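You operate a simulated robot arm through the tools that you are given. There is no shell and no other tool.

You are at the controls of a simulated robot arm. One attempt, no reset.

## Task
Clamp the profile, push the steel bar in flush using the white block, then unclamp.
Fine: the profile in the jig; the block goes back where it stood. Set down upright: white block.

It is judged by the outcome, as a careful person would: the job done as asked, and still so three seconds after it is handed in. It fails if anything else is knocked over, pushed out of place, dropped, spilled or broken.

## Robot
A 6-joint arm with a fingered hand, fixed in place. Base frame: the origin is at the foot of the arm, x ahead of it, y to its left, z up; the work surface is at about z = 840. Readings come in mm, rad, newtons and seconds.
With the tool pointing down near the work surface it reaches from about 320 to 820 mm from the base axis. Its first joint turns from -2.897 to 2.897 rad. Payload 4 kg.
The TCP is the grasp point between the finger pads, 26 mm short of the fingertips. In the tool frame z runs along the fingers and y along their closing line. Largest opening 132 mm; the body of the gripper starts 73 mm behind the TCP. The gripper is a hand of 5 fingers: y runs from the thumb to the fingers, the wrist lies at [0, 0, -239] in the tool frame, and closing takes about 1.5 s.
Orientation is told as [roll, pitch, yaw] about the base's x, y, z axes, in that order, counted from this pose: with the fingers straight down and closing along the base's y, the tool's x points along the base's -x, its y along +y and its z along -z.

## Interface
- The arm moves only by the tool apply_moves. Its arguments are lists of equal length, an entry for each row: "linear": the shift along the tool's x, y, z in units of 20 mm (1.0 is 20 mm), a list of three; "angular": the turn, a rotation vector about the tool's x, y, z in units of 4 degrees (1.0 is 4 degrees), a list of three. In form: {"linear": [[x, y, z], ...], "angular": [[rx, ry, rz], ...]}. A call has 1 to 20 rows; each row shifts and turns the commanded pose from where the row before left it, along the tool's axes as they then stand. "grip" is the finger opening in mm, from 0 to 132, set as the call begins (left out, the last holds). A call with a number of a shift or a turn outside -1 to 1 is refused whole. Each row takes 0.2 s and may step no farther than 50 mm and 0.15 rad from the row before; otherwise, or with a gripper value out of range, the whole call is refused. A pose out of reach is approached as far as the arm can. The call stops where the force on the tool passes 90 N (or 10 N more than at its start, if that is more) or the arm is blocked; 0.2 s more then pass. Each finger travels about 45 mm/s and halts on what it meets, pressing with about 29 N; the grip force reading is that of the motor and also rises with nothing between the fingers. The clock runs only during rows and for 0.2 s after the last one: add rows that do not move to give the fingers time. It gives the time, the measured TCP pose, the force on the tool (base axes), the opening and the grip force at its end, in the units of the frame above (readings bear some noise), with the torque about the TCP (base axes, N m) and any sound that the robot's microphone picked up.
- Cameras (640 x 400 px; columns grow to the right, rows downward): "scene" is fixed at [206.4, -635.4, 1425.6]; the picture's right is [0.70, -0.71, 0.00], its down [-0.63, -0.62, -0.48] and it looks along [0.34, 0.34, -0.88] (base axes); focal length 214 px, centre (320, 200). "wrist" rides on the gripper at [85, 2, -97] in the tool frame; the picture's right is [-0.02, 1.00, 0.00], its down [-0.75, -0.02, -0.66] and it looks along [-0.66, -0.01, 0.75] (tool axes); focal length 270 px, centre (320, 200). There is no depth. A picture from a camera that has moved, and an enlarged one, comes with that camera's place and axes in the base frame and with its lens. The place of the scene camera against the robot may be out by one fixed shift of up to 25 mm in any direction.
- grab_frame(camera): a new picture of that camera. No time passes.
- finger_targets(finger1, finger2, finger3, finger4, thumb_bend): sets how far each is bent, from 0 (flat) to 100 (curled in); at 30 the hand is open as for a grip, at 70 the pads meet at the TCP. One left out holds its place. A second passes; each finger stops where it meets its share of the squeeze, and holds until it gets a number again. A gripper value or a shape takes the hand back. It gives what a move gives, with no picture; readings hold the bend of each and the force on the fingers (four entries, about 0 where the hand has none), thumb and palm.
- hand_shape(shape): the hand has 5 fingers and takes this shape, open, in about a second: jaw (thumb against the fingers, like two jaws); tri (thumb and two fingers); tip (a fingertip pinch); poke (one finger out to press); point (the index stretched); flat (the hand flat); cup (the hand cupped); fist (a fist). The gripper value then closes the fingers along that shape, each until it touches; the sizes above hold for jaw. It gives what a move gives, with no picture.
- inspect(camera, box): a new picture of the part [left, top, right, bottom] of that camera's present view, enlarged. No time passes.
- job_done(): hands the job in; it is judged then, once.

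Nothing tells you positions but the pictures and the camera data. Unless the task says otherwise, let go and move clear before handing in.

The tools are called after "Request:" as name(argument=value, ...) on one line, values as JSON. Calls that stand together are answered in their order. apply_moves: Moves the arm, as the interface text tells. Its arguments: {"type":"object","properties":{"linear":{"type":"array"},"angular":{"type":"array"},"grip":{"type":"number"}},"required":["linear","angular"]} The other tools are called the same way: hand_shape (shape) gives the hand a shape; finger_targets (finger1, finger2, finger3, finger4, thumb_bend) moves the fingers one by one; grab_frame (camera) takes a picture; inspect (camera, box) takes an enlarged picture of a part of a camera's view; job_done () hands the job in.

At the start:

```text
t: 0.0
tool_pos: [380.8, -264.5, 1212.0]
tool_rot: [-0.001, 0.0, 0.0]
ft_force: [0.7, -1.0, 0.3]
moment: [0.0, 0.0, -0.01]
opening: 131.7
finger_force: 0.0
shape: jaw
bend: [30.0, 30.0, 30.0, 30.0, 30.0]
finger forces: [0.0, 0.0, 0.1, 0.0, 0.1, 0.0]
```

scene: 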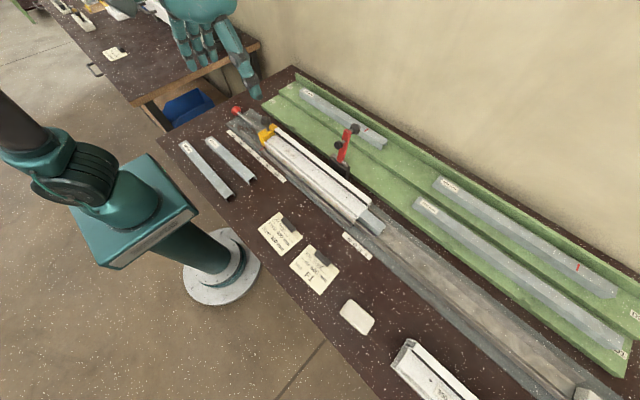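
wrist: 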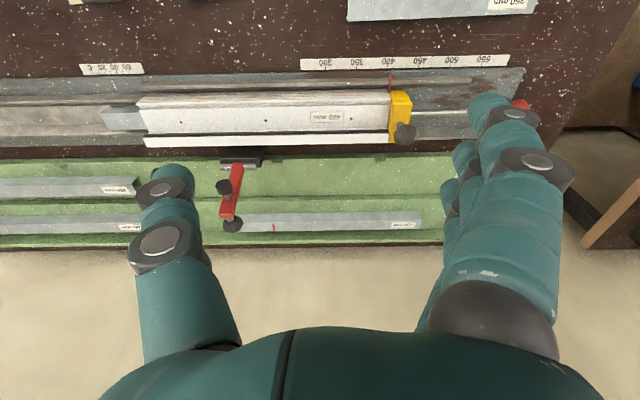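

I see a long jig with a white profile in it, a steel bar sticking out of its near end, a red toggle clamp behind it, a yellow stop, and a white block on the bench. I'll look closer before moving.

Request:
inspect(camera="scene", box=[220, 80, 400, 250])

Request:
inspect(camera="scene", box=[320, 200, 640, 400])

Request:
inspect(camera="wrist", box=[80, 50, 440, 250])

Request:
inspect(camera="scene", box=[240, 200, 400, 350])

```text
2.35 times, centred on (310, 165) of scene
camera zoom: at [206.4, -635.4, 1425.6], right [0.7, -0.71, 0.0], down [-0.63, -0.62, -0.48], along [0.34, 0.34, -0.88], focal length 505 px, centre (344, 282)
```

zoom: 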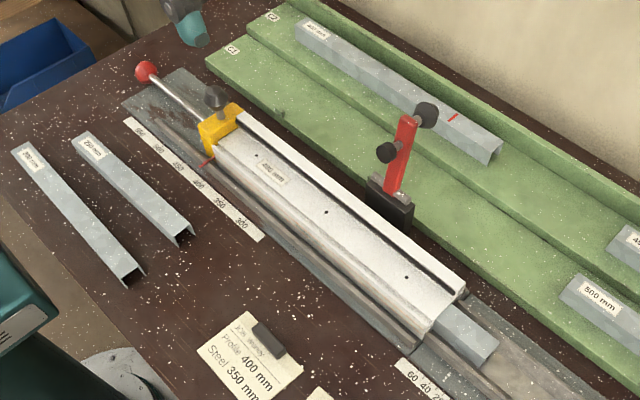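

```text
2.00 times, centred on (480, 300) of scene
camera zoom: at [206.4, -635.4, 1425.6], right [0.7, -0.71, 0.0], down [-0.63, -0.62, -0.48], along [0.34, 0.34, -0.88], focal length 429 px, centre (0, 0)
```

zoom: 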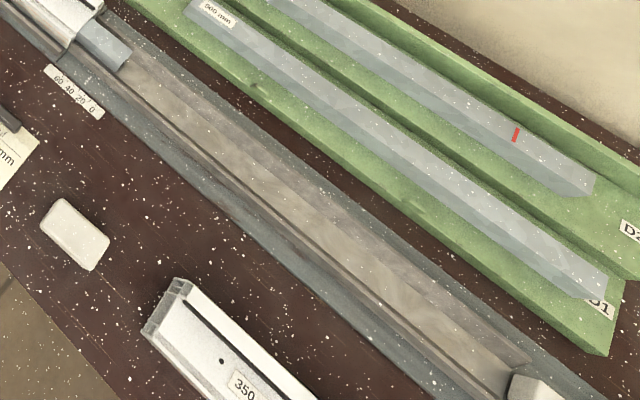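

```text
1.78 times, centred on (260, 150) of wrist
camera zoom: at [296.8, -260.2, 1308.2], right [0.02, 1.0, 0.0], down [0.75, -0.02, 0.66], along [0.66, -0.01, -0.75], focal length 480 px, centre (427, 289)
```

zoom: 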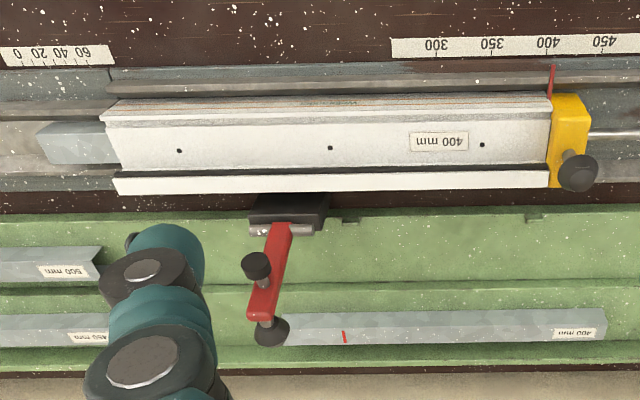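

```text
2.67 times, centred on (320, 275) of scene
camera zoom: at [206.4, -635.4, 1425.6], right [0.7, -0.71, 0.0], down [-0.63, -0.62, -0.48], along [0.34, 0.34, -0.88], focal length 572 px, centre (320, 0)
```

zoom: 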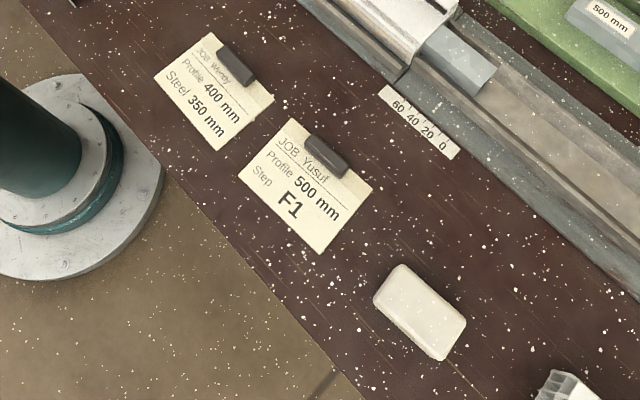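

The profile (400 mm) lies along y at about x≈485, y from −555 to −140, with the clamp standing behind it around [550, −395]. The white block is around [265, −695]; I'll move high over it for a better look with the wrist camera.

Request:
apply_moves(linear=[[0.3, -1, 0.2], [0.3, -1, 0.2], [0.3, -1, 0.2], [0.3, -1, 0.2], [0.3, -1, 0.2], [0.3, -1, 0.2], [0.3, -1, 0.2], [0.3, -1, 0.2], [0.3, -1, 0.2], [0.3, -1, 0.2], [0.3, -1, 0.2], [0.3, -1, 0.2], [0.3, -1, 0.2], [0.3, -1, 0.2], [0.3, -1, 0.2], [0.3, -1, 0.2], [0.3, -1, 0.2], [0.3, -1, 0.2], [0.3, -1, 0.2], [0.3, -1, 0.2]], angular=[[0, 0, 0], [0, 0, 0], [0, 0, 0], [0, 0, 0], [0, 0, 0], [0, 0, 0], [0, 0, 0], [0, 0, 0], [0, 0, 0], [0, 0, 0], [0, 0, 0], [0, 0, 0], [0, 0, 0], [0, 0, 0], [0, 0, 0], [0, 0, 0], [0, 0, 0], [0, 0, 0], [0, 0, 0], [0, 0, 0]])

Request:
grab_frame(camera="wrist")

Request:
grab_frame(camera="scene")

```text
t: 4.2
tool_pos: [260.4, -663.9, 1133.3]
tool_rot: [-0.001, 0.0, 0.001]
ft_force: [-0.5, -1.5, 0.6]
moment: [-0.03, 0.0, 0.02]
opening: 131.7
finger_force: 0.0
shape: jaw
bend: [30.0, 30.0, 30.0, 30.0, 30.0]
finger forces: [0.1, 0.0, 0.0, 0.0, 0.0, 0.0]
```

```text
taken
camera wrist: at [176.7, -660.2, 1228.4], right [0.02, 1.0, 0.0], down [0.75, -0.01, 0.66], along [0.66, -0.01, -0.75], focal length 270 px, centre (320, 200)
```

wrist: 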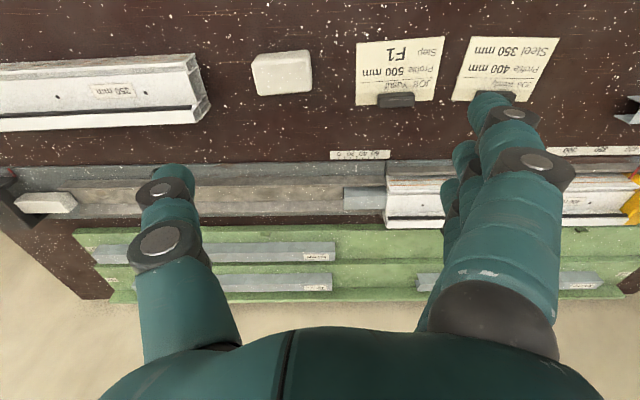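

```text
taken
```

scene: 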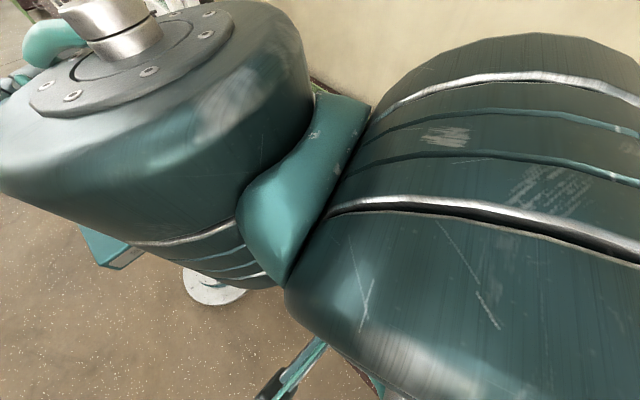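

Request:
inspect(camera="wrist", box=[220, 30, 460, 180])

Request:
inspect(camera="wrist", box=[0, 130, 200, 255])

Request:
inspect(camera="wrist", box=[280, 130, 460, 242])

```text
2.67 times, centred on (340, 105) of wrist
camera zoom: at [176.7, -660.2, 1228.4], right [0.02, 1.0, 0.0], down [0.75, -0.01, 0.66], along [0.66, -0.01, -0.75], focal length 721 px, centre (267, 453)
```

zoom: 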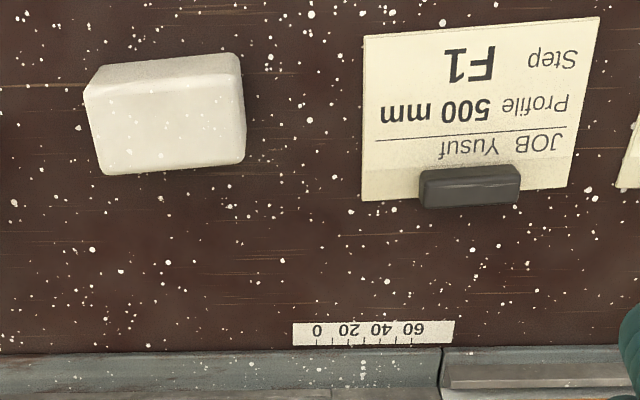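

```text
3.20 times, centred on (100, 192) of wrist
camera zoom: at [176.7, -660.2, 1228.4], right [0.02, 1.0, 0.0], down [0.75, -0.01, 0.66], along [0.66, -0.01, -0.75], focal length 865 px, centre (1024, 224)
```

zoom: 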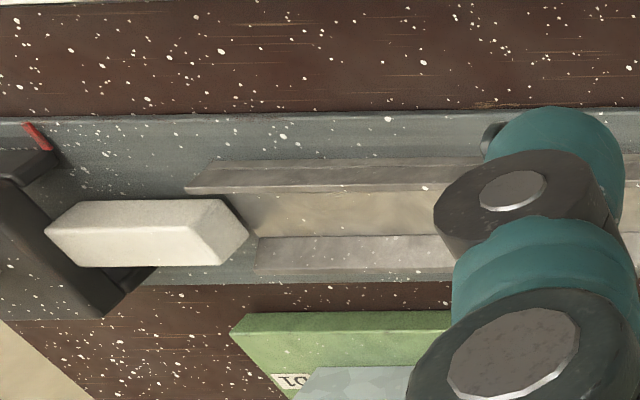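

```text
3.56 times, centred on (370, 186) of wrist
camera zoom: at [176.7, -660.2, 1228.4], right [0.02, 1.0, 0.0], down [0.75, -0.01, 0.66], along [0.66, -0.01, -0.75], focal length 961 px, centre (142, 250)
```

zoom: 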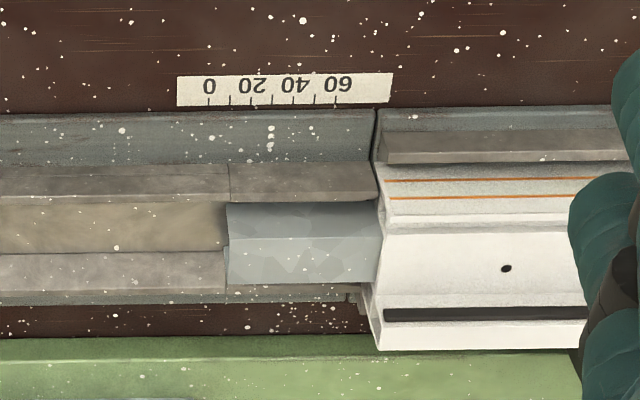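

The white block stands on the bench at roughly x 262–303, y −743 to −673, about 40 mm tall. Next I'll look closely at the bar end and the profile mouth.

Request:
apply_moves(linear=[[-0.7, 0.37, 0.765], [-0.7, 0.37, 0.765], [-0.7, 0.37, 0.765], [-0.7, 0.37, 0.765], [-0.7, 0.37, 0.765], [-0.7, 0.37, 0.765], [-0.7, 0.37, 0.765], [-0.7, 0.37, 0.765], [-0.7, 0.37, 0.765], [-0.7, 0.37, 0.765]], angular=[[0, 0, 0], [0, 0, 0], [0, 0, 0], [0, 0, 0], [0, 0, 0], [0, 0, 0], [0, 0, 0], [0, 0, 0], [0, 0, 0], [0, 0, 0]])

Request:
grab_frame(camera="wrist")

Request:
inspect(camera="wrist", box=[180, 100, 440, 263])

```text
t: 6.4
tool_pos: [401.1, -588.4, 977.7]
tool_rot: [-0.001, 0.0, -0.002]
ft_force: [-0.4, -0.1, -0.7]
moment: [-0.01, 0.0, 0.0]
opening: 131.7
finger_force: 0.0
shape: jaw
bend: [30.0, 30.0, 30.0, 30.0, 30.0]
finger forces: [0.0, 0.1, 0.0, 0.1, 0.0, 0.1]
```

```text
taken
camera wrist: at [317.3, -586.4, 1074.2], right [0.02, 1.0, 0.0], down [0.75, -0.02, 0.66], along [0.66, -0.01, -0.75], focal length 270 px, centre (320, 200)
```

wrist: 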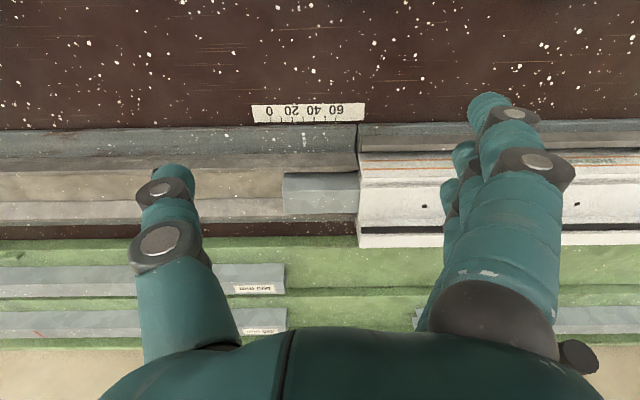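

```text
2.45 times, centred on (310, 182) of wrist
camera zoom: at [317.3, -586.4, 1074.2], right [0.02, 1.0, 0.0], down [0.75, -0.02, 0.66], along [0.66, -0.01, -0.75], focal length 663 px, centre (344, 245)
```

zoom: 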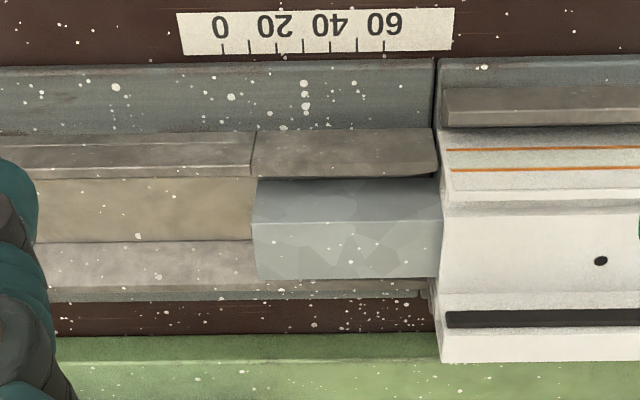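

The bar's outer end is at about y=−623 and the profile mouth at y=−553, so it sticks out about 70 mm; bar centre x≈487, top z≈884, rails at z≈860, profile top z≈910. Now I'll look at the clamp from close up.

Request:
apply_moves(linear=[[0.105, 0.94, -0.36], [0.105, 0.94, -0.36], [0.105, 0.94, -0.36], [0.105, 0.94, -0.36], [0.105, 0.94, -0.36], [0.105, 0.94, -0.36], [0.105, 0.94, -0.36], [0.105, 0.94, -0.36], [0.105, 0.94, -0.36], [0.105, 0.94, -0.36]], angular=[[0, 0, 0], [0, 0, 0], [0, 0, 0], [0, 0, 0], [0, 0, 0], [0, 0, 0], [0, 0, 0], [0, 0, 0], [0, 0, 0], [0, 0, 0]])

Request:
grab_frame(camera="wrist")

Request:
inspect(camera="wrist", box=[230, 130, 430, 330])

Request:
grab_frame(camera="scene")

```text
t: 8.6
tool_pos: [380.7, -400.5, 1052.9]
tool_rot: [0.001, 0.002, 0.0]
ft_force: [-0.2, 0.6, 0.1]
moment: [0.03, -0.03, -0.03]
opening: 131.8
finger_force: 0.1
shape: jaw
bend: [30.0, 30.0, 30.0, 30.0, 30.0]
finger forces: [0.2, 0.1, 0.0, 0.0, 0.0, 0.1]
```

```text
taken
camera wrist: at [296.1, -397.8, 1147.3], right [0.02, 1.0, 0.0], down [0.75, -0.02, 0.66], along [0.66, -0.01, -0.75], focal length 270 px, centre (320, 200)
```

wrist: 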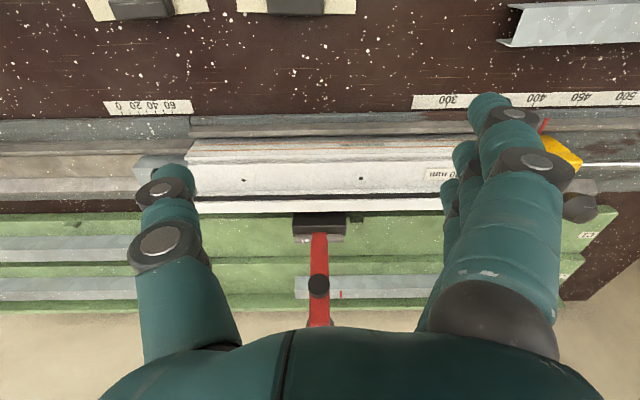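

```text
2.00 times, centred on (330, 230) of wrist
camera zoom: at [296.1, -397.8, 1147.3], right [0.02, 1.0, 0.0], down [0.75, -0.02, 0.66], along [0.66, -0.01, -0.75], focal length 541 px, centre (300, 140)
```

zoom: 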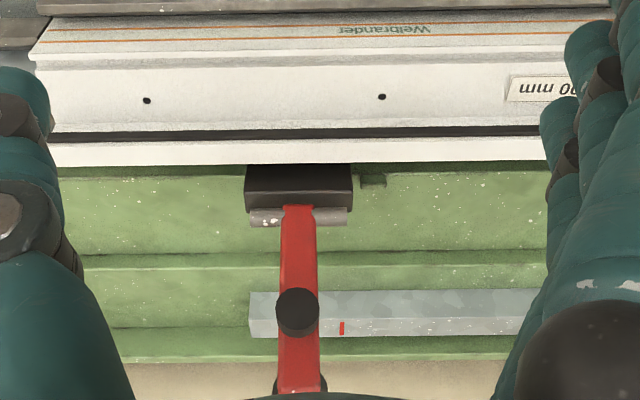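

```text
taken
```

scene: 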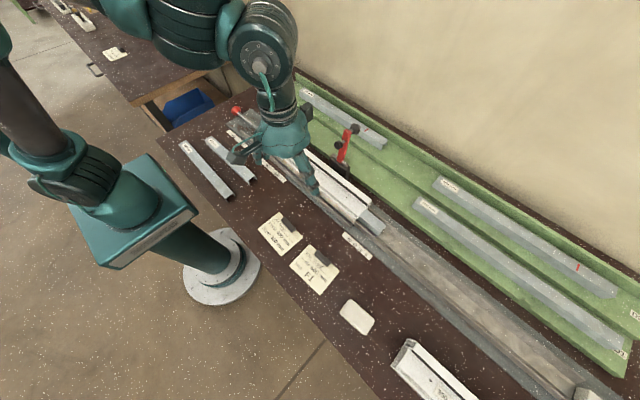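

The clamp's hinge is at about [551, −400, 930]; the arm stands up and leans back, its foot at ~[536, −403, 1003] facing the profile and a handle knob behind at ~[602, −404, 1013]. I'll take a higher, nearer view of the knob to fix its place.

Request:
apply_moves(linear=[[0, 0, -0.8], [-0.5, -0.03, -0.8], [-0.9, -0.03, -0.8], [-0.9, -0.03, -0.8], [-0.9, -0.03, -0.8], [-0.9, -0.03, -0.8], [-0.9, -0.03, 0]], angular=[[0, 0, 0], [0, 0, 0], [0, 0, 0], [0, 0, 0], [0, 0, 0], [0, 0, 0], [0, 0, 0]])

Request:
grab_frame(camera="wrist")

Request:
inspect(camera="wrist", box=[240, 100, 400, 260])

Request:
inspect(camera="scene", box=[310, 100, 390, 200])

```text
t: 10.2
tool_pos: [479.5, -403.3, 1146.9]
tool_rot: [-0.002, 0.0, 0.001]
ft_force: [0.7, -0.3, 0.1]
moment: [-0.01, -0.03, -0.03]
opening: 131.7
finger_force: 0.0
shape: jaw
bend: [30.0, 30.0, 30.0, 30.0, 30.0]
finger forces: [0.0, 0.1, 0.0, 0.0, 0.0, 0.0]
```

```text
taken
camera wrist: at [395.4, -402.0, 1242.9], right [0.02, 1.0, 0.0], down [0.75, -0.02, 0.66], along [0.66, -0.01, -0.75], focal length 270 px, centre (320, 200)
```

wrist: 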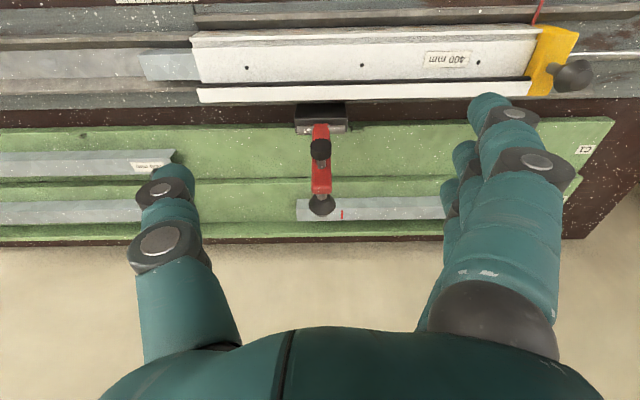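

```text
2.50 times, centred on (320, 180) of wrist
camera zoom: at [395.4, -402.0, 1242.9], right [0.02, 1.0, 0.0], down [0.75, -0.02, 0.66], along [0.66, -0.01, -0.75], focal length 676 px, centre (320, 250)
```

zoom: 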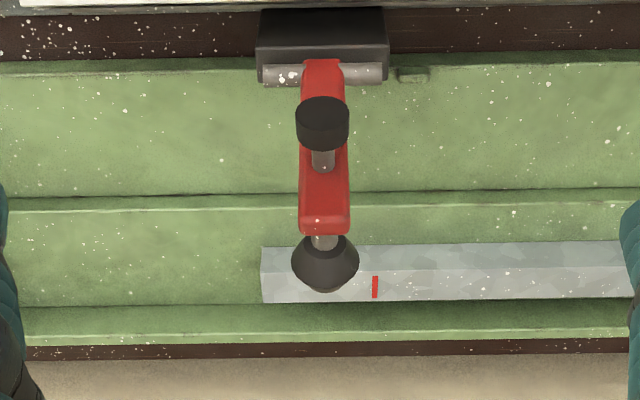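

```text
4.00 times, centred on (350, 150) of scene
camera zoom: at [206.4, -635.4, 1425.6], right [0.7, -0.71, 0.0], down [-0.63, -0.62, -0.48], along [0.34, 0.34, -0.88], focal length 858 px, centre (200, 400)
```

zoom: 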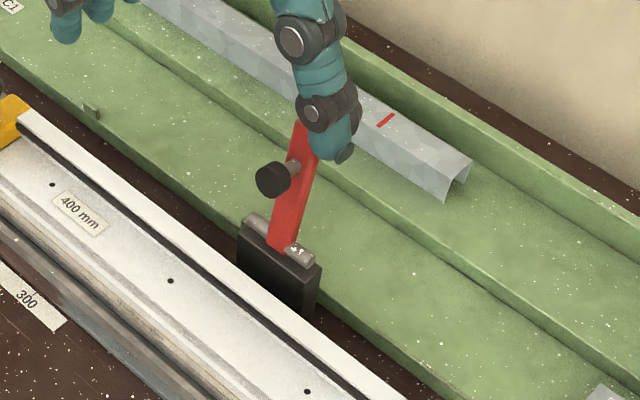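

The view is clear now: the foot is on the arm's front face and the flared handle knob (~29 mm) is behind the arm tip at about [600, −403, 1018]. I'll come down over the knob with the hand open, fingers on either side in y.

Request:
apply_moves(linear=[[-1, 0, 0.39], [-1, 0, 0.39], [-1, 0, 0.39], [-1, 0, 0.39], [-1, 0, 0.39], [-1, 0, 0.39], [0, 0, 0.8], [0, 0, 0.8], [0, 0, 0.8], [0, 0, 0.8], [0, 0, 0.9]], angular=[[0, 0, 0], [0, 0, 0], [0, 0, 0], [0, 0, 0], [0, 0, 0], [0, 0, 0], [0, 0, 0], [0, 0, 0], [0, 0, 0], [0, 0, 0], [0, 0, 0]])

Request:
grab_frame(camera="wrist")

Request:
inspect(camera="scene", box=[290, 60, 410, 180])

```text
t: 12.6
tool_pos: [600.2, -404.4, 1018.7]
tool_rot: [0.001, 0.001, 0.002]
ft_force: [-0.3, -0.2, 0.2]
moment: [0.02, -0.05, 0.0]
opening: 132.0
finger_force: 0.0
shape: jaw
bend: [30.0, 30.0, 30.0, 30.0, 30.0]
finger forces: [0.1, 0.1, 0.1, 0.1, 0.1, 0.0]
```

```text
taken
camera wrist: at [515.7, -401.7, 1114.6], right [0.02, 1.0, 0.0], down [0.75, -0.01, 0.66], along [0.66, -0.01, -0.75], focal length 270 px, centre (320, 200)
```

wrist: 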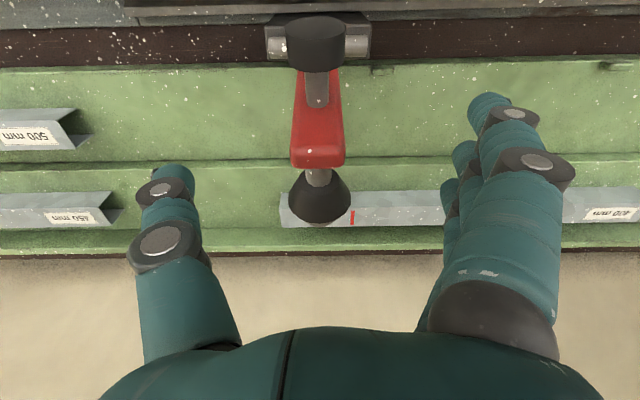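

```text
3.33 times, centred on (350, 120) of scene
camera zoom: at [206.4, -635.4, 1425.6], right [0.7, -0.71, 0.0], down [-0.63, -0.62, -0.48], along [0.34, 0.34, -0.88], focal length 715 px, centre (220, 467)
```

zoom: 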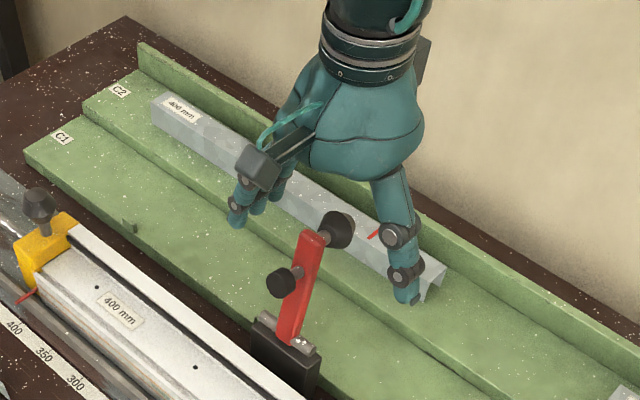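

The knob sits right at the grasp point. I'll close the fingers on it gently.

Request:
apply_moves(linear=[[0, 0, 0], [0, 0, 0], [0, 0, 0], [0, 0, 0], [0, 0, 0], [0, 0, 0], [0, 0, 0], [0, 0, 0], [0, 0, 0], [0, 0, 0], [0, 0, 0], [0, 0, 0]], angular=[[0, 0, 0], [0, 0, 0], [0, 0, 0], [0, 0, 0], [0, 0, 0], [0, 0, 0], [0, 0, 0], [0, 0, 0], [0, 0, 0], [0, 0, 0], [0, 0, 0], [0, 0, 0]], grip=24)

Request:
grab_frame(camera="wrist")

Request:
inspect(camera="scene", box=[290, 60, 410, 180])

```text
t: 15.2
tool_pos: [598.2, -405.1, 1019.4]
tool_rot: [0.0, -0.001, 0.0]
ft_force: [0.4, -0.4, -0.6]
moment: [-0.03, -0.03, -0.01]
opening: 24.8
finger_force: 0.0
shape: jaw
bend: [73.0, 73.0, 73.0, 73.0, 70.0]
finger forces: [0.1, 0.0, 0.1, 0.1, 0.8, 0.1]
```

```text
taken
camera wrist: at [515.7, -401.8, 1114.7], right [0.02, 1.0, 0.0], down [0.75, -0.02, 0.66], along [0.66, -0.01, -0.75], focal length 270 px, centre (320, 200)
```

wrist: 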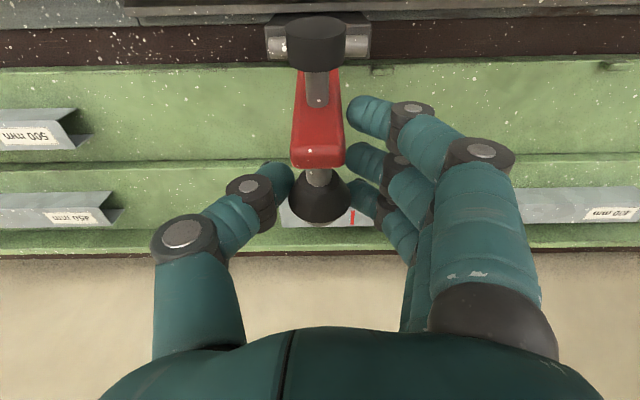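

```text
3.33 times, centred on (350, 120) of scene
camera zoom: at [206.4, -635.4, 1425.6], right [0.7, -0.71, 0.0], down [-0.63, -0.62, -0.48], along [0.34, 0.34, -0.88], focal length 715 px, centre (220, 467)
```

zoom: 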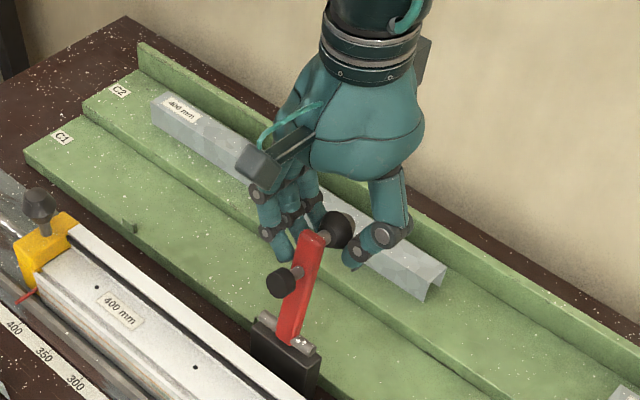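

The fingers are around the knob but barely touching; I'll close a little more.

Request:
apply_moves(linear=[[0, 0, 0], [0, 0, 0], [0, 0, 0], [0, 0, 0]], angular=[[0, 0, 0], [0, 0, 0], [0, 0, 0], [0, 0, 0]], grip=10)

Request:
grab_frame(camera="wrist")

```text
t: 16.2
tool_pos: [599.0, -404.1, 1018.2]
tool_rot: [0.001, 0.0, 0.0]
ft_force: [-3.3, -4.3, -6.0]
moment: [0.06, 0.09, -0.36]
opening: 11.2
finger_force: 28.9
shape: jaw
bend: [72.0, 69.0, 72.0, 67.0, 71.0]
finger forces: [7.5, 5.9, 6.0, 0.0, 24.7, 0.0]
```

```text
taken
camera wrist: at [515.4, -402.3, 1114.1], right [0.02, 1.0, 0.0], down [0.75, -0.02, 0.66], along [0.66, -0.01, -0.75], focal length 270 px, centre (320, 200)
```

wrist: 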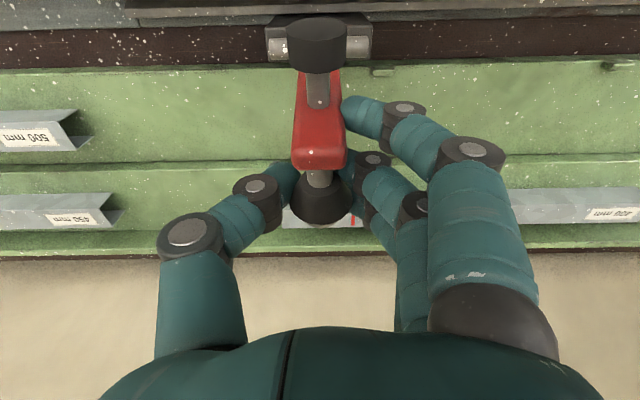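

The knob is held between thumb and fingers. I'll swing the arm along its arc about the hinge toward the profile, first half.

Request:
apply_moves(linear=[[0.395, 0, -0.199], [0.411, 0, -0.164], [0.424, 0, -0.127], [0.433, 0, -0.09], [0.44, 0, -0.052]], angular=[[0, 0, 0], [0, 0, 0], [0, 0, 0], [0, 0, 0], [0, 0, 0]])

Request:
grab_frame(camera="wrist")

Request:
inspect(camera="scene", box=[290, 60, 410, 180])

```text
t: 17.4
tool_pos: [558.0, -405.4, 1031.3]
tool_rot: [0.001, -0.001, -0.001]
ft_force: [3.0, -8.7, -22.7]
moment: [0.01, -0.43, -0.5]
opening: 10.0
finger_force: 29.3
shape: jaw
bend: [71.0, 65.0, 72.0, 67.0, 71.0]
finger forces: [5.7, 9.7, 7.6, 0.0, 28.3, 0.1]
```

```text
taken
camera wrist: at [474.4, -402.1, 1126.0], right [0.02, 1.0, 0.0], down [0.75, -0.02, 0.66], along [0.66, -0.01, -0.75], focal length 270 px, centre (320, 200)
```

wrist: 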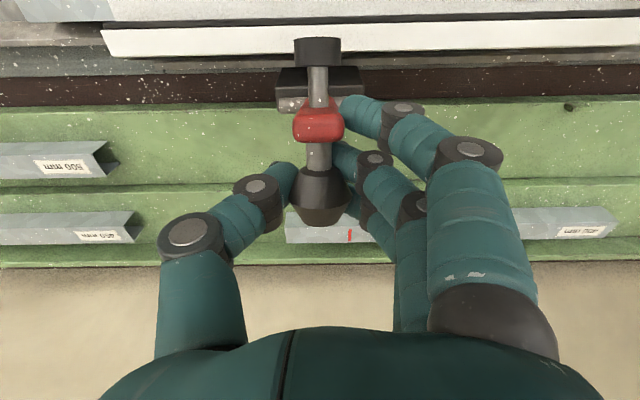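

```text
3.33 times, centred on (350, 120) of scene
camera zoom: at [206.4, -635.4, 1425.6], right [0.7, -0.71, 0.0], down [-0.63, -0.62, -0.48], along [0.34, 0.34, -0.88], focal length 715 px, centre (220, 467)
```

zoom: 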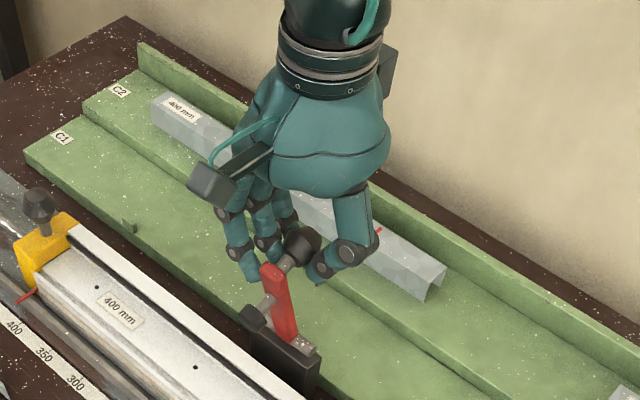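

The arm is swinging with the hand; a downward pull of ~20 N suggests my arc is slightly high, so I'll lower it by a few mm and go on.

Request:
apply_moves(linear=[[0.42, 0.03, 0.13], [0.42, 0.03, 0.05], [0.42, 0, 0.075], [0.42, 0, 0.102], [0.42, 0, 0.139]], angular=[[0, 0, 0], [0, 0, 0], [0, 0, 0], [0, 0, 0], [0, 0, 0]])

Request:
grab_frame(camera="wrist")

Request:
inspect(camera="scene", box=[270, 70, 390, 190])

```text
t: 18.6
tool_pos: [517.1, -403.3, 1019.7]
tool_rot: [-0.001, 0.0, 0.002]
ft_force: [18.3, -15.2, -17.7]
moment: [-0.03, -1.16, -0.67]
opening: 10.3
finger_force: 28.8
shape: jaw
bend: [71.0, 65.0, 73.0, 67.0, 72.0]
finger forces: [4.9, 54.4, 7.8, 0.1, 34.0, 0.1]
```

```text
taken
camera wrist: at [433.1, -400.9, 1116.5], right [0.02, 1.0, 0.0], down [0.75, -0.01, 0.66], along [0.66, -0.01, -0.75], focal length 270 px, centre (320, 200)
```

wrist: 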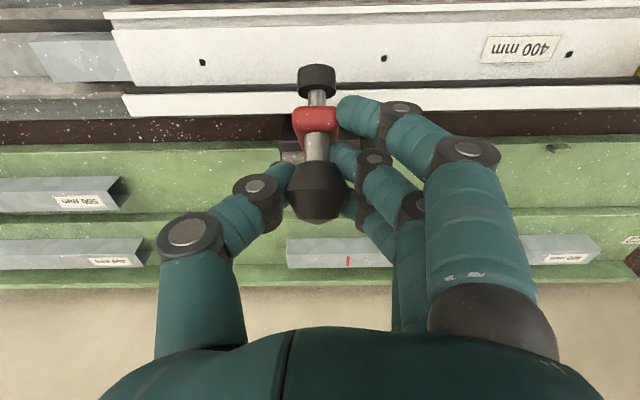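

```text
3.33 times, centred on (330, 130) of scene
camera zoom: at [206.4, -635.4, 1425.6], right [0.7, -0.71, 0.0], down [-0.63, -0.62, -0.48], along [0.34, 0.34, -0.88], focal length 715 px, centre (287, 433)
```

zoom: 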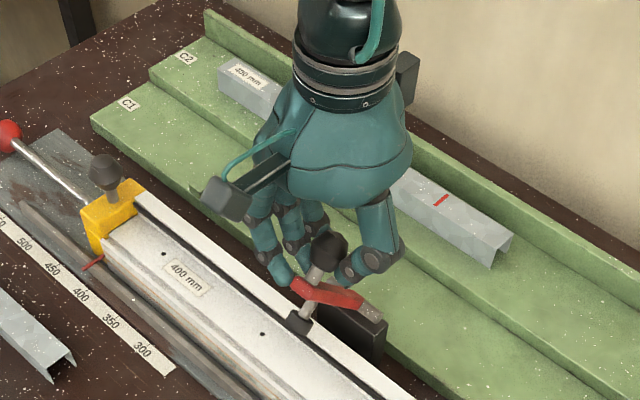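

One finger is getting squeezed as the arm turns. I'll open the fingers slightly to relax and see whether the arm holds its place.

Request:
apply_moves(linear=[[0, 0, 0], [0, 0, 0], [0, 0, 0], [0, 0, 0], [0, 0, 0]], angular=[[0, 0, 0], [0, 0, 0], [0, 0, 0], [0, 0, 0], [0, 0, 0]], grip=50)

Request:
grab_frame(camera="wrist")

Request:
inspect(camera="scene", box=[270, 70, 390, 190])

```text
t: 19.8
tool_pos: [515.9, -402.8, 1021.8]
tool_rot: [0.0, 0.001, 0.0]
ft_force: [0.5, 0.5, 1.1]
moment: [-0.01, -0.02, 0.04]
opening: 49.6
finger_force: 0.0
shape: jaw
bend: [74.0, 73.0, 74.0, 73.0, 70.0]
finger forces: [0.1, 0.0, 0.1, 0.1, 0.0, 0.1]
```

```text
taken
camera wrist: at [432.1, -400.5, 1117.4], right [0.02, 1.0, 0.0], down [0.75, -0.02, 0.66], along [0.66, -0.01, -0.75], focal length 270 px, centre (320, 200)
```

wrist: 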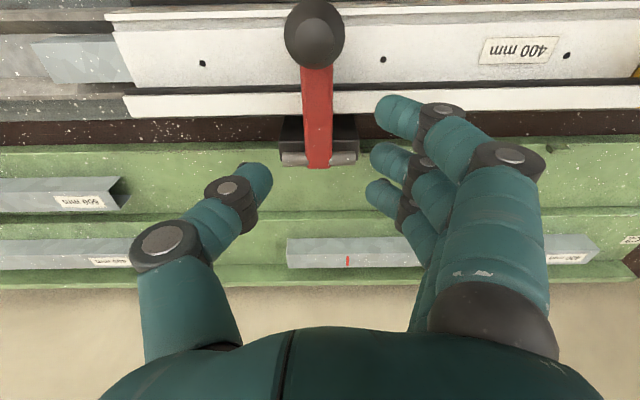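

```text
3.33 times, centred on (330, 130) of scene
camera zoom: at [206.4, -635.4, 1425.6], right [0.7, -0.71, 0.0], down [-0.63, -0.62, -0.48], along [0.34, 0.34, -0.88], focal length 715 px, centre (287, 433)
```

zoom: 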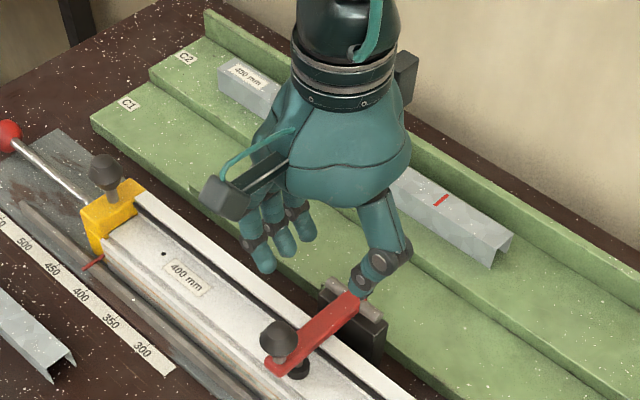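

The arm has tipped over and is lying across the profile with the handle knob up. I'll back off upward and look at whether the foot is seated.

Request:
apply_moves(linear=[[0, 0, -1], [0, 0, -1], [0, 0, -1], [0.5, 0, -0.5], [1, 0, 0], [1, 0, 0], [1, 0, 0], [1, 0, 0], [1, 0, 0], [1, 0, 0], [1, 0, 0]], angular=[[0, 0, 0], [0, 0, 0], [0, 0, 0], [0, 0, 0], [0, 0, 0], [0, 0, 0], [0, 0, 0], [0, 0, 0], [0, 0, 0], [0, 0, 0], [0, 0, 0]], grip=131)

Request:
grab_frame(camera="wrist")

Request:
inspect(camera="wrist", box=[240, 60, 400, 220])

Request:
inspect(camera="scene", box=[290, 110, 390, 210])

```text
t: 22.2
tool_pos: [366.1, -404.0, 1091.2]
tool_rot: [0.001, 0.0, 0.001]
ft_force: [-0.1, -0.1, 0.7]
moment: [0.0, 0.0, -0.02]
opening: 130.6
finger_force: 0.2
shape: jaw
bend: [32.0, 32.0, 32.0, 32.0, 31.0]
finger forces: [0.1, 0.0, 0.0, 0.0, 0.1, 0.0]
```

```text
taken
camera wrist: at [281.7, -400.9, 1186.5], right [0.02, 1.0, 0.0], down [0.75, -0.01, 0.66], along [0.66, -0.01, -0.75], focal length 270 px, centre (320, 200)
```

wrist: 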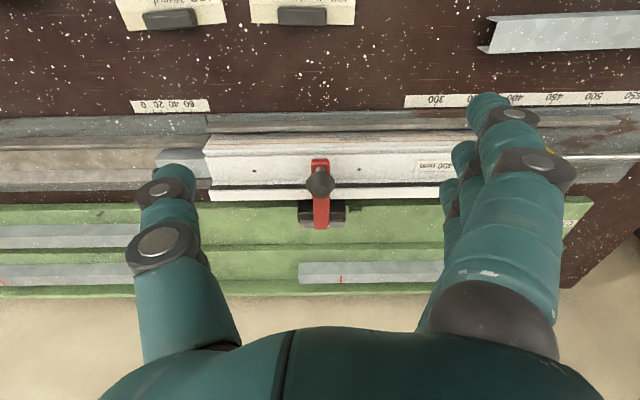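

```text
2.50 times, centred on (320, 140) of wrist
camera zoom: at [281.7, -400.9, 1186.5], right [0.02, 1.0, 0.0], down [0.75, -0.01, 0.66], along [0.66, -0.01, -0.75], focal length 676 px, centre (320, 350)
```

zoom: 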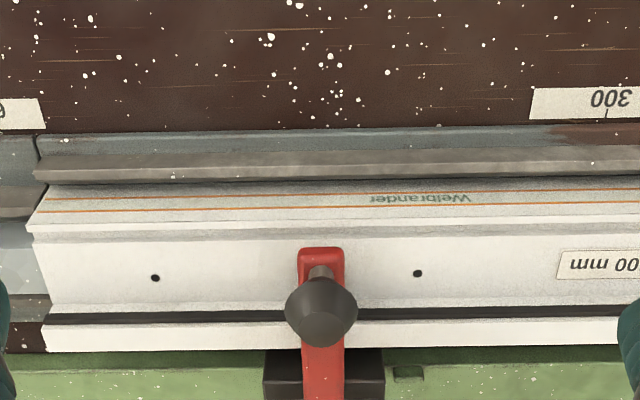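

```text
4.00 times, centred on (340, 160) of scene
camera zoom: at [206.4, -635.4, 1425.6], right [0.7, -0.71, 0.0], down [-0.63, -0.62, -0.48], along [0.34, 0.34, -0.88], focal length 858 px, centre (240, 360)
```

zoom: 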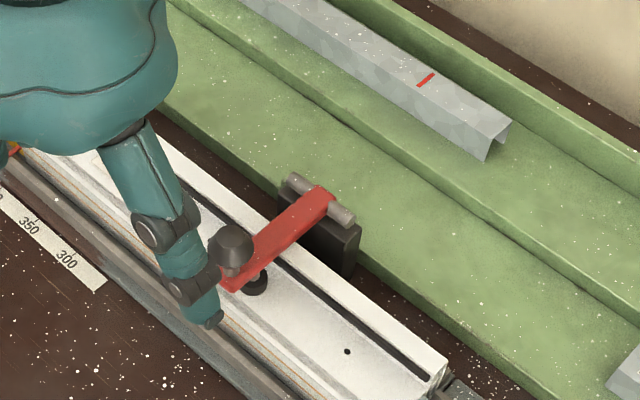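

The arm now lies level with its foot over the profile, knob at about [459, −403, 960]. I'll press down lightly on the knob with closed fingers to make sure it is fully seated.

Request:
apply_moves(linear=[[0, 0, 0], [0, 0, 0], [0, 0, 0], [0, 0, 0], [-0.93, 0.05, 0], [-0.93, 0, 0], [-0.93, 0, 0], [-0.93, 0, 0], [-0.93, 0, 0], [0, 0, 0], [0, 0, 0.8], [0, 0, 0.8], [0, 0, 0.7], [0, 0, 0.7]], angular=[[0, 0, 0], [0, 0, 0], [0, 0, 0], [0, 0, 0], [0, 0, 0], [0, 0, 0], [0, 0, 0], [0, 0, 0], [0, 0, 0], [0, 0, 0], [0, 0, 0], [0, 0, 0], [0, 0, 0], [0, 0, 0]], grip=0)

Request:
grab_frame(camera="wrist")

Request:
inspect(camera="scene", box=[270, 90, 390, 210])

```text
t: 25.2
tool_pos: [459.2, -402.5, 1030.3]
tool_rot: [0.001, -0.001, 0.001]
ft_force: [-0.2, -0.3, -0.5]
moment: [-0.01, -0.02, -0.01]
opening: 0.0
finger_force: 29.3
shape: jaw
bend: [67.0, 60.0, 60.0, 67.0, 66.0]
finger forces: [0.0, 0.0, 0.1, 0.1, 0.1, 0.0]
```

```text
taken
camera wrist: at [375.1, -399.7, 1126.7], right [0.02, 1.0, 0.0], down [0.75, -0.02, 0.66], along [0.66, -0.01, -0.75], focal length 270 px, centre (320, 200)
```

wrist: 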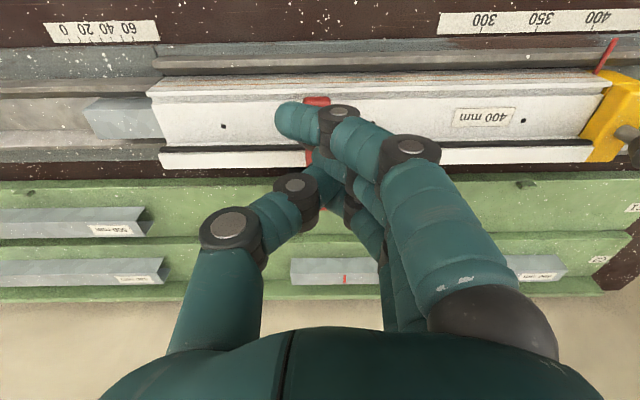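

```text
3.33 times, centred on (330, 150) of scene
camera zoom: at [206.4, -635.4, 1425.6], right [0.7, -0.71, 0.0], down [-0.63, -0.62, -0.48], along [0.34, 0.34, -0.88], focal length 715 px, centre (287, 367)
```

zoom: 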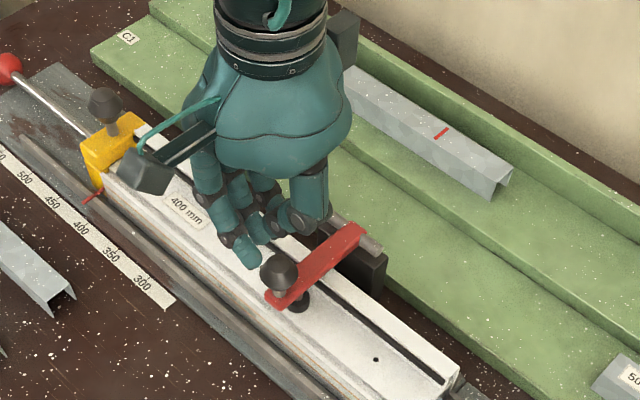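

Above the knob with the hand closed; I'll go down in small steps until it touches.

Request:
apply_moves(linear=[[0, 0, 0.5], [0, 0, 0.5], [0, 0, 0.2], [0, 0, 0.2]], angular=[[0, 0, 0], [0, 0, 0], [0, 0, 0], [0, 0, 0]])

Request:
apply_moves(linear=[[0, 0, 0.2], [0, 0, 0.2]], angular=[[0, 0, 0], [0, 0, 0]])

```text
t: 26.2
tool_pos: [459.8, -401.5, 1003.9]
tool_rot: [0.0, -0.002, -0.001]
ft_force: [0.9, -0.3, 0.2]
moment: [0.0, 0.0, 0.03]
opening: 0.0
finger_force: 29.5
shape: jaw
bend: [67.0, 60.0, 60.0, 67.0, 66.0]
finger forces: [0.0, 0.0, 0.1, 0.0, 0.1, 0.1]
```

```text
t: 26.8
tool_pos: [460.4, -402.6, 997.8]
tool_rot: [-0.004, -0.003, 0.002]
ft_force: [-4.5, 8.1, 33.6]
moment: [0.29, 0.05, 0.0]
opening: 0.0
finger_force: 29.0
shape: jaw
bend: [67.0, 62.0, 64.0, 67.0, 67.0]
finger forces: [0.0, 23.4, 29.5, 0.0, 0.1, 0.0]
```

Contact with about 34 N and it holds firm. One more small press, then I'll lift and check.

Request:
apply_moves(linear=[[0, 0, 0.1], [0, 0, 0]], angular=[[0, 0, 0], [0, 0, 0]])

Request:
apply_moves(linear=[[0, 0, -0.5], [0, 0, -1], [0, 0, -1], [0, 0, -1], [0.5, 0, -1], [1, 0, -0.5], [1, 0, 0], [1, 0, 0], [1, 0, 0], [1, 0, 0], [1, 0, 0]], angular=[[0, 0, 0], [0, 0, 0], [0, 0, 0], [0, 0, 0], [0, 0, 0], [0, 0, 0], [0, 0, 0], [0, 0, 0], [0, 0, 0], [0, 0, 0], [0, 0, 0]])

Request:
grab_frame(camera="wrist")

Request:
inspect(camera="scene", box=[290, 110, 390, 210])

```text
t: 27.4
tool_pos: [458.4, -402.4, 997.5]
tool_rot: [-0.005, -0.006, 0.001]
ft_force: [-5.0, 13.9, 61.5]
moment: [0.51, 0.09, 0.05]
opening: 0.0
finger_force: 29.0
shape: jaw
bend: [67.0, 67.0, 68.0, 67.0, 68.0]
finger forces: [0.0, 39.3, 44.3, 0.0, 0.0, 0.0]
```

```text
t: 29.8
tool_pos: [327.3, -401.9, 1093.4]
tool_rot: [-0.001, 0.0, 0.002]
ft_force: [-0.8, -0.5, -0.7]
moment: [-0.02, -0.01, -0.01]
opening: 0.0
finger_force: 29.1
shape: jaw
bend: [67.0, 62.0, 62.0, 67.0, 67.0]
finger forces: [0.0, 0.0, 0.0, 0.1, 0.0, 0.1]
```

```text
taken
camera wrist: at [244.1, -399.2, 1189.3], right [0.02, 1.0, 0.0], down [0.75, -0.01, 0.66], along [0.66, -0.01, -0.75], focal length 270 px, centre (320, 200)
```

wrist: 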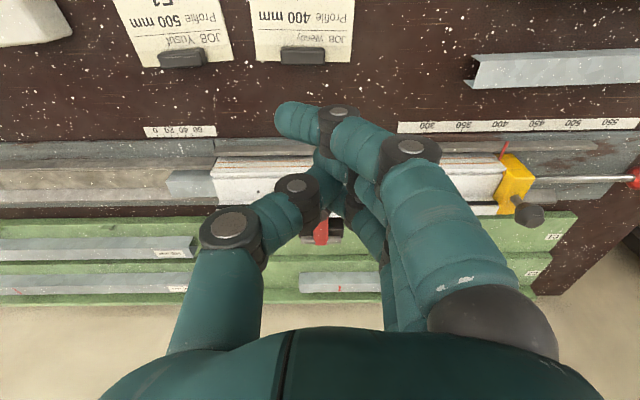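

```text
4.00 times, centred on (340, 160) of scene
camera zoom: at [206.4, -635.4, 1425.6], right [0.7, -0.71, 0.0], down [-0.63, -0.62, -0.48], along [0.34, 0.34, -0.88], focal length 858 px, centre (240, 360)
```

zoom: 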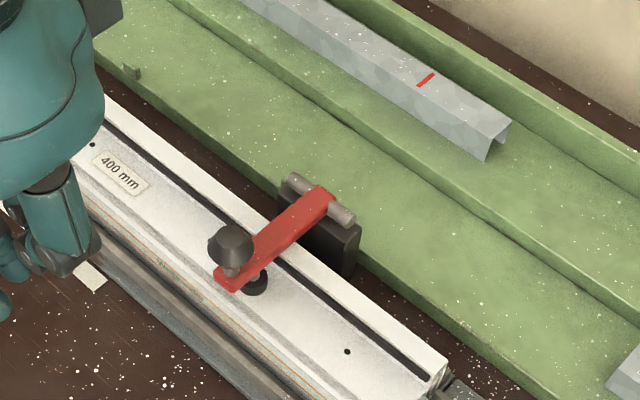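

The clamp is closed and held under ~60 N, so the profile is secured. Now I'll go over to the white block (centre ≈ [282, −708]), opening the hand on the way.

Request:
apply_moves(linear=[[0.14, -0.99, 0], [0.14, -0.99, 0], [0.14, -0.99, 0], [0.14, -0.99, 0], [0.14, -0.99, 0], [0.14, -0.99, 0], [0.14, -0.99, 0], [0.14, -0.99, 0], [0.14, -0.99, 0], [0.14, -0.99, 0], [0.14, -0.99, 0], [0.14, -0.99, 0], [0.14, -0.99, 0], [0.14, -0.99, 0], [0.14, -0.99, 0], [0.14, -0.99, 0]], angular=[[0, 0, 0], [0, 0, 0], [0, 0, 0], [0, 0, 0], [0, 0, 0], [0, 0, 0], [0, 0, 0], [0, 0, 0], [0, 0, 0], [0, 0, 0], [0, 0, 0], [0, 0, 0], [0, 0, 0], [0, 0, 0], [0, 0, 0], [0, 0, 0]], grip=110)

Request:
apply_moves(linear=[[0, 0, 0], [0, 0, 0], [0, 0, 0], [0, 0, 0], [0, 0, 0], [0, 0, 0], [0, 0, 0], [0, 0, 0], [0, 0, 0], [0, 0, 0], [0, 0, 0], [0, 0, 0], [0, 0, 0], [0, 0, 0], [0, 0, 0], [0, 0, 0], [0, 0, 0], [0, 0, 0], [0, 0, 0], [0, 0, 0]], angular=[[0, 0, -1], [0, 0, -1], [0, 0, -1], [0, 0, -1], [0, 0, -1], [0, 0, -1], [0, 0, -1], [0, 0, -1], [0, 0, -1], [0, 0, -1], [0, 0, -1], [0, 0, -1], [0, 0, -1], [0, 0, -1], [0, 0, -1], [0, 0, -1], [0, 0, -1], [0, 0, -1], [0, 0, -1], [0, 0, -1]])

Request:
grab_frame(camera="wrist")

Request:
grab_frame(camera="scene")

```text
t: 33.2
tool_pos: [283.6, -690.6, 1088.1]
tool_rot: [0.001, -0.001, 0.002]
ft_force: [0.9, -0.8, -0.8]
moment: [0.01, -0.01, 0.0]
opening: 109.8
finger_force: 0.1
shape: jaw
bend: [56.0, 56.0, 56.0, 56.0, 52.0]
finger forces: [0.1, 0.0, 0.0, 0.0, 0.0, 0.1]
out of reach, approached as far as the arm can: row 15, 16
```

```text
t: 37.4
tool_pos: [267.6, -632.3, 1046.3]
tool_rot: [-0.003, 0.001, 1.396]
ft_force: [-1.0, 0.4, -0.2]
moment: [0.02, 0.02, 0.04]
opening: 109.8
finger_force: 0.1
shape: jaw
bend: [56.0, 56.0, 56.0, 56.0, 52.0]
finger forces: [0.0, 0.0, 0.1, 0.1, 0.0, 0.0]
out of reach, approached as far as the arm can: row 5, 6, 7, 8, 10, 12, 13, 14, 15, 16, 17, 18, 19, 20
```

```text
taken
camera wrist: at [252.6, -714.3, 1142.1], right [-0.98, 0.19, 0.0], down [0.14, 0.74, 0.66], along [0.13, 0.64, -0.75], focal length 270 px, centre (320, 200)
```

wrist: 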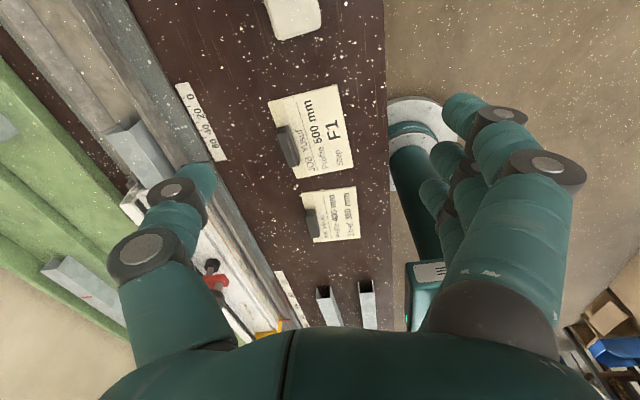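

```text
taken
```

scene: 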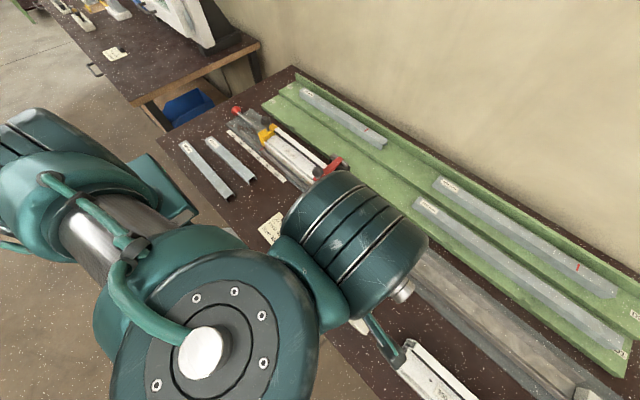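

The reach ran short at this height, so the hand is not quite where commanded. I'll check the present command state with a small downward move before going on.

Request:
apply_moves(linear=[[0, 0, 0]], angular=[[0, 0, 0]])

```text
t: 37.8
tool_pos: [268.4, -633.2, 1046.3]
tool_rot: [-0.002, 0.003, 1.397]
ft_force: [0.6, 0.0, -0.2]
moment: [-0.01, 0.02, 0.0]
opening: 109.9
finger_force: 0.1
shape: jaw
bend: [56.0, 56.0, 56.0, 56.0, 52.0]
finger forces: [0.0, 0.1, 0.0, 0.1, 0.0, 0.1]
```

The command follows the actual pose, good. I'll descend here, finish the yaw turn to 90°, and then test the reach toward the block at a lower height.

Request:
apply_moves(linear=[[0, 0, 1], [0, 0, 1], [0, 0, 1], [0, 0, 1], [0, 0, 1], [0, 0, 0], [0, 0, 0], [0, 0, 0]], angular=[[0, 0, 0], [0, 0, 0], [0, 0, 0], [0, 0, 0], [0, 0, 0], [0, 0, -1], [0, 0, -1], [0, 0, -0.49]])

Request:
grab_frame(camera="wrist")

```text
t: 39.6
tool_pos: [279.3, -659.8, 960.8]
tool_rot: [0.0, -0.002, 1.573]
ft_force: [0.4, 0.0, 0.0]
moment: [0.0, -0.01, -0.04]
opening: 109.5
finger_force: 0.0
shape: jaw
bend: [56.0, 56.0, 56.0, 56.0, 52.0]
finger forces: [0.0, 0.0, 0.0, 0.0, 0.1, 0.0]
out of reach, approached as far as the arm can: row 2, 3, 4, 5
```

```text
taken
camera wrist: at [278.3, -743.6, 1056.0], right [-1.0, 0.02, 0.0], down [0.01, 0.75, 0.66], along [0.01, 0.66, -0.75], focal length 270 px, centre (320, 200)
```

wrist: 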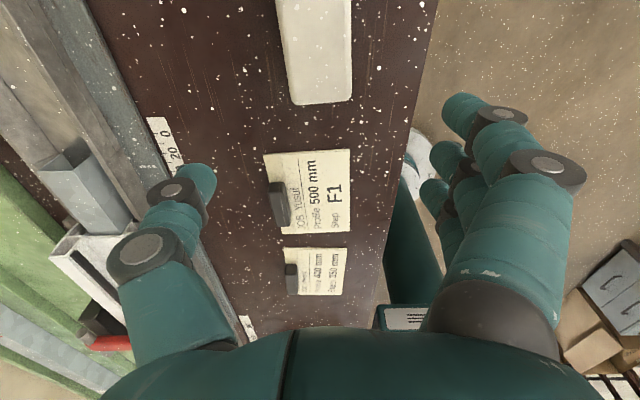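

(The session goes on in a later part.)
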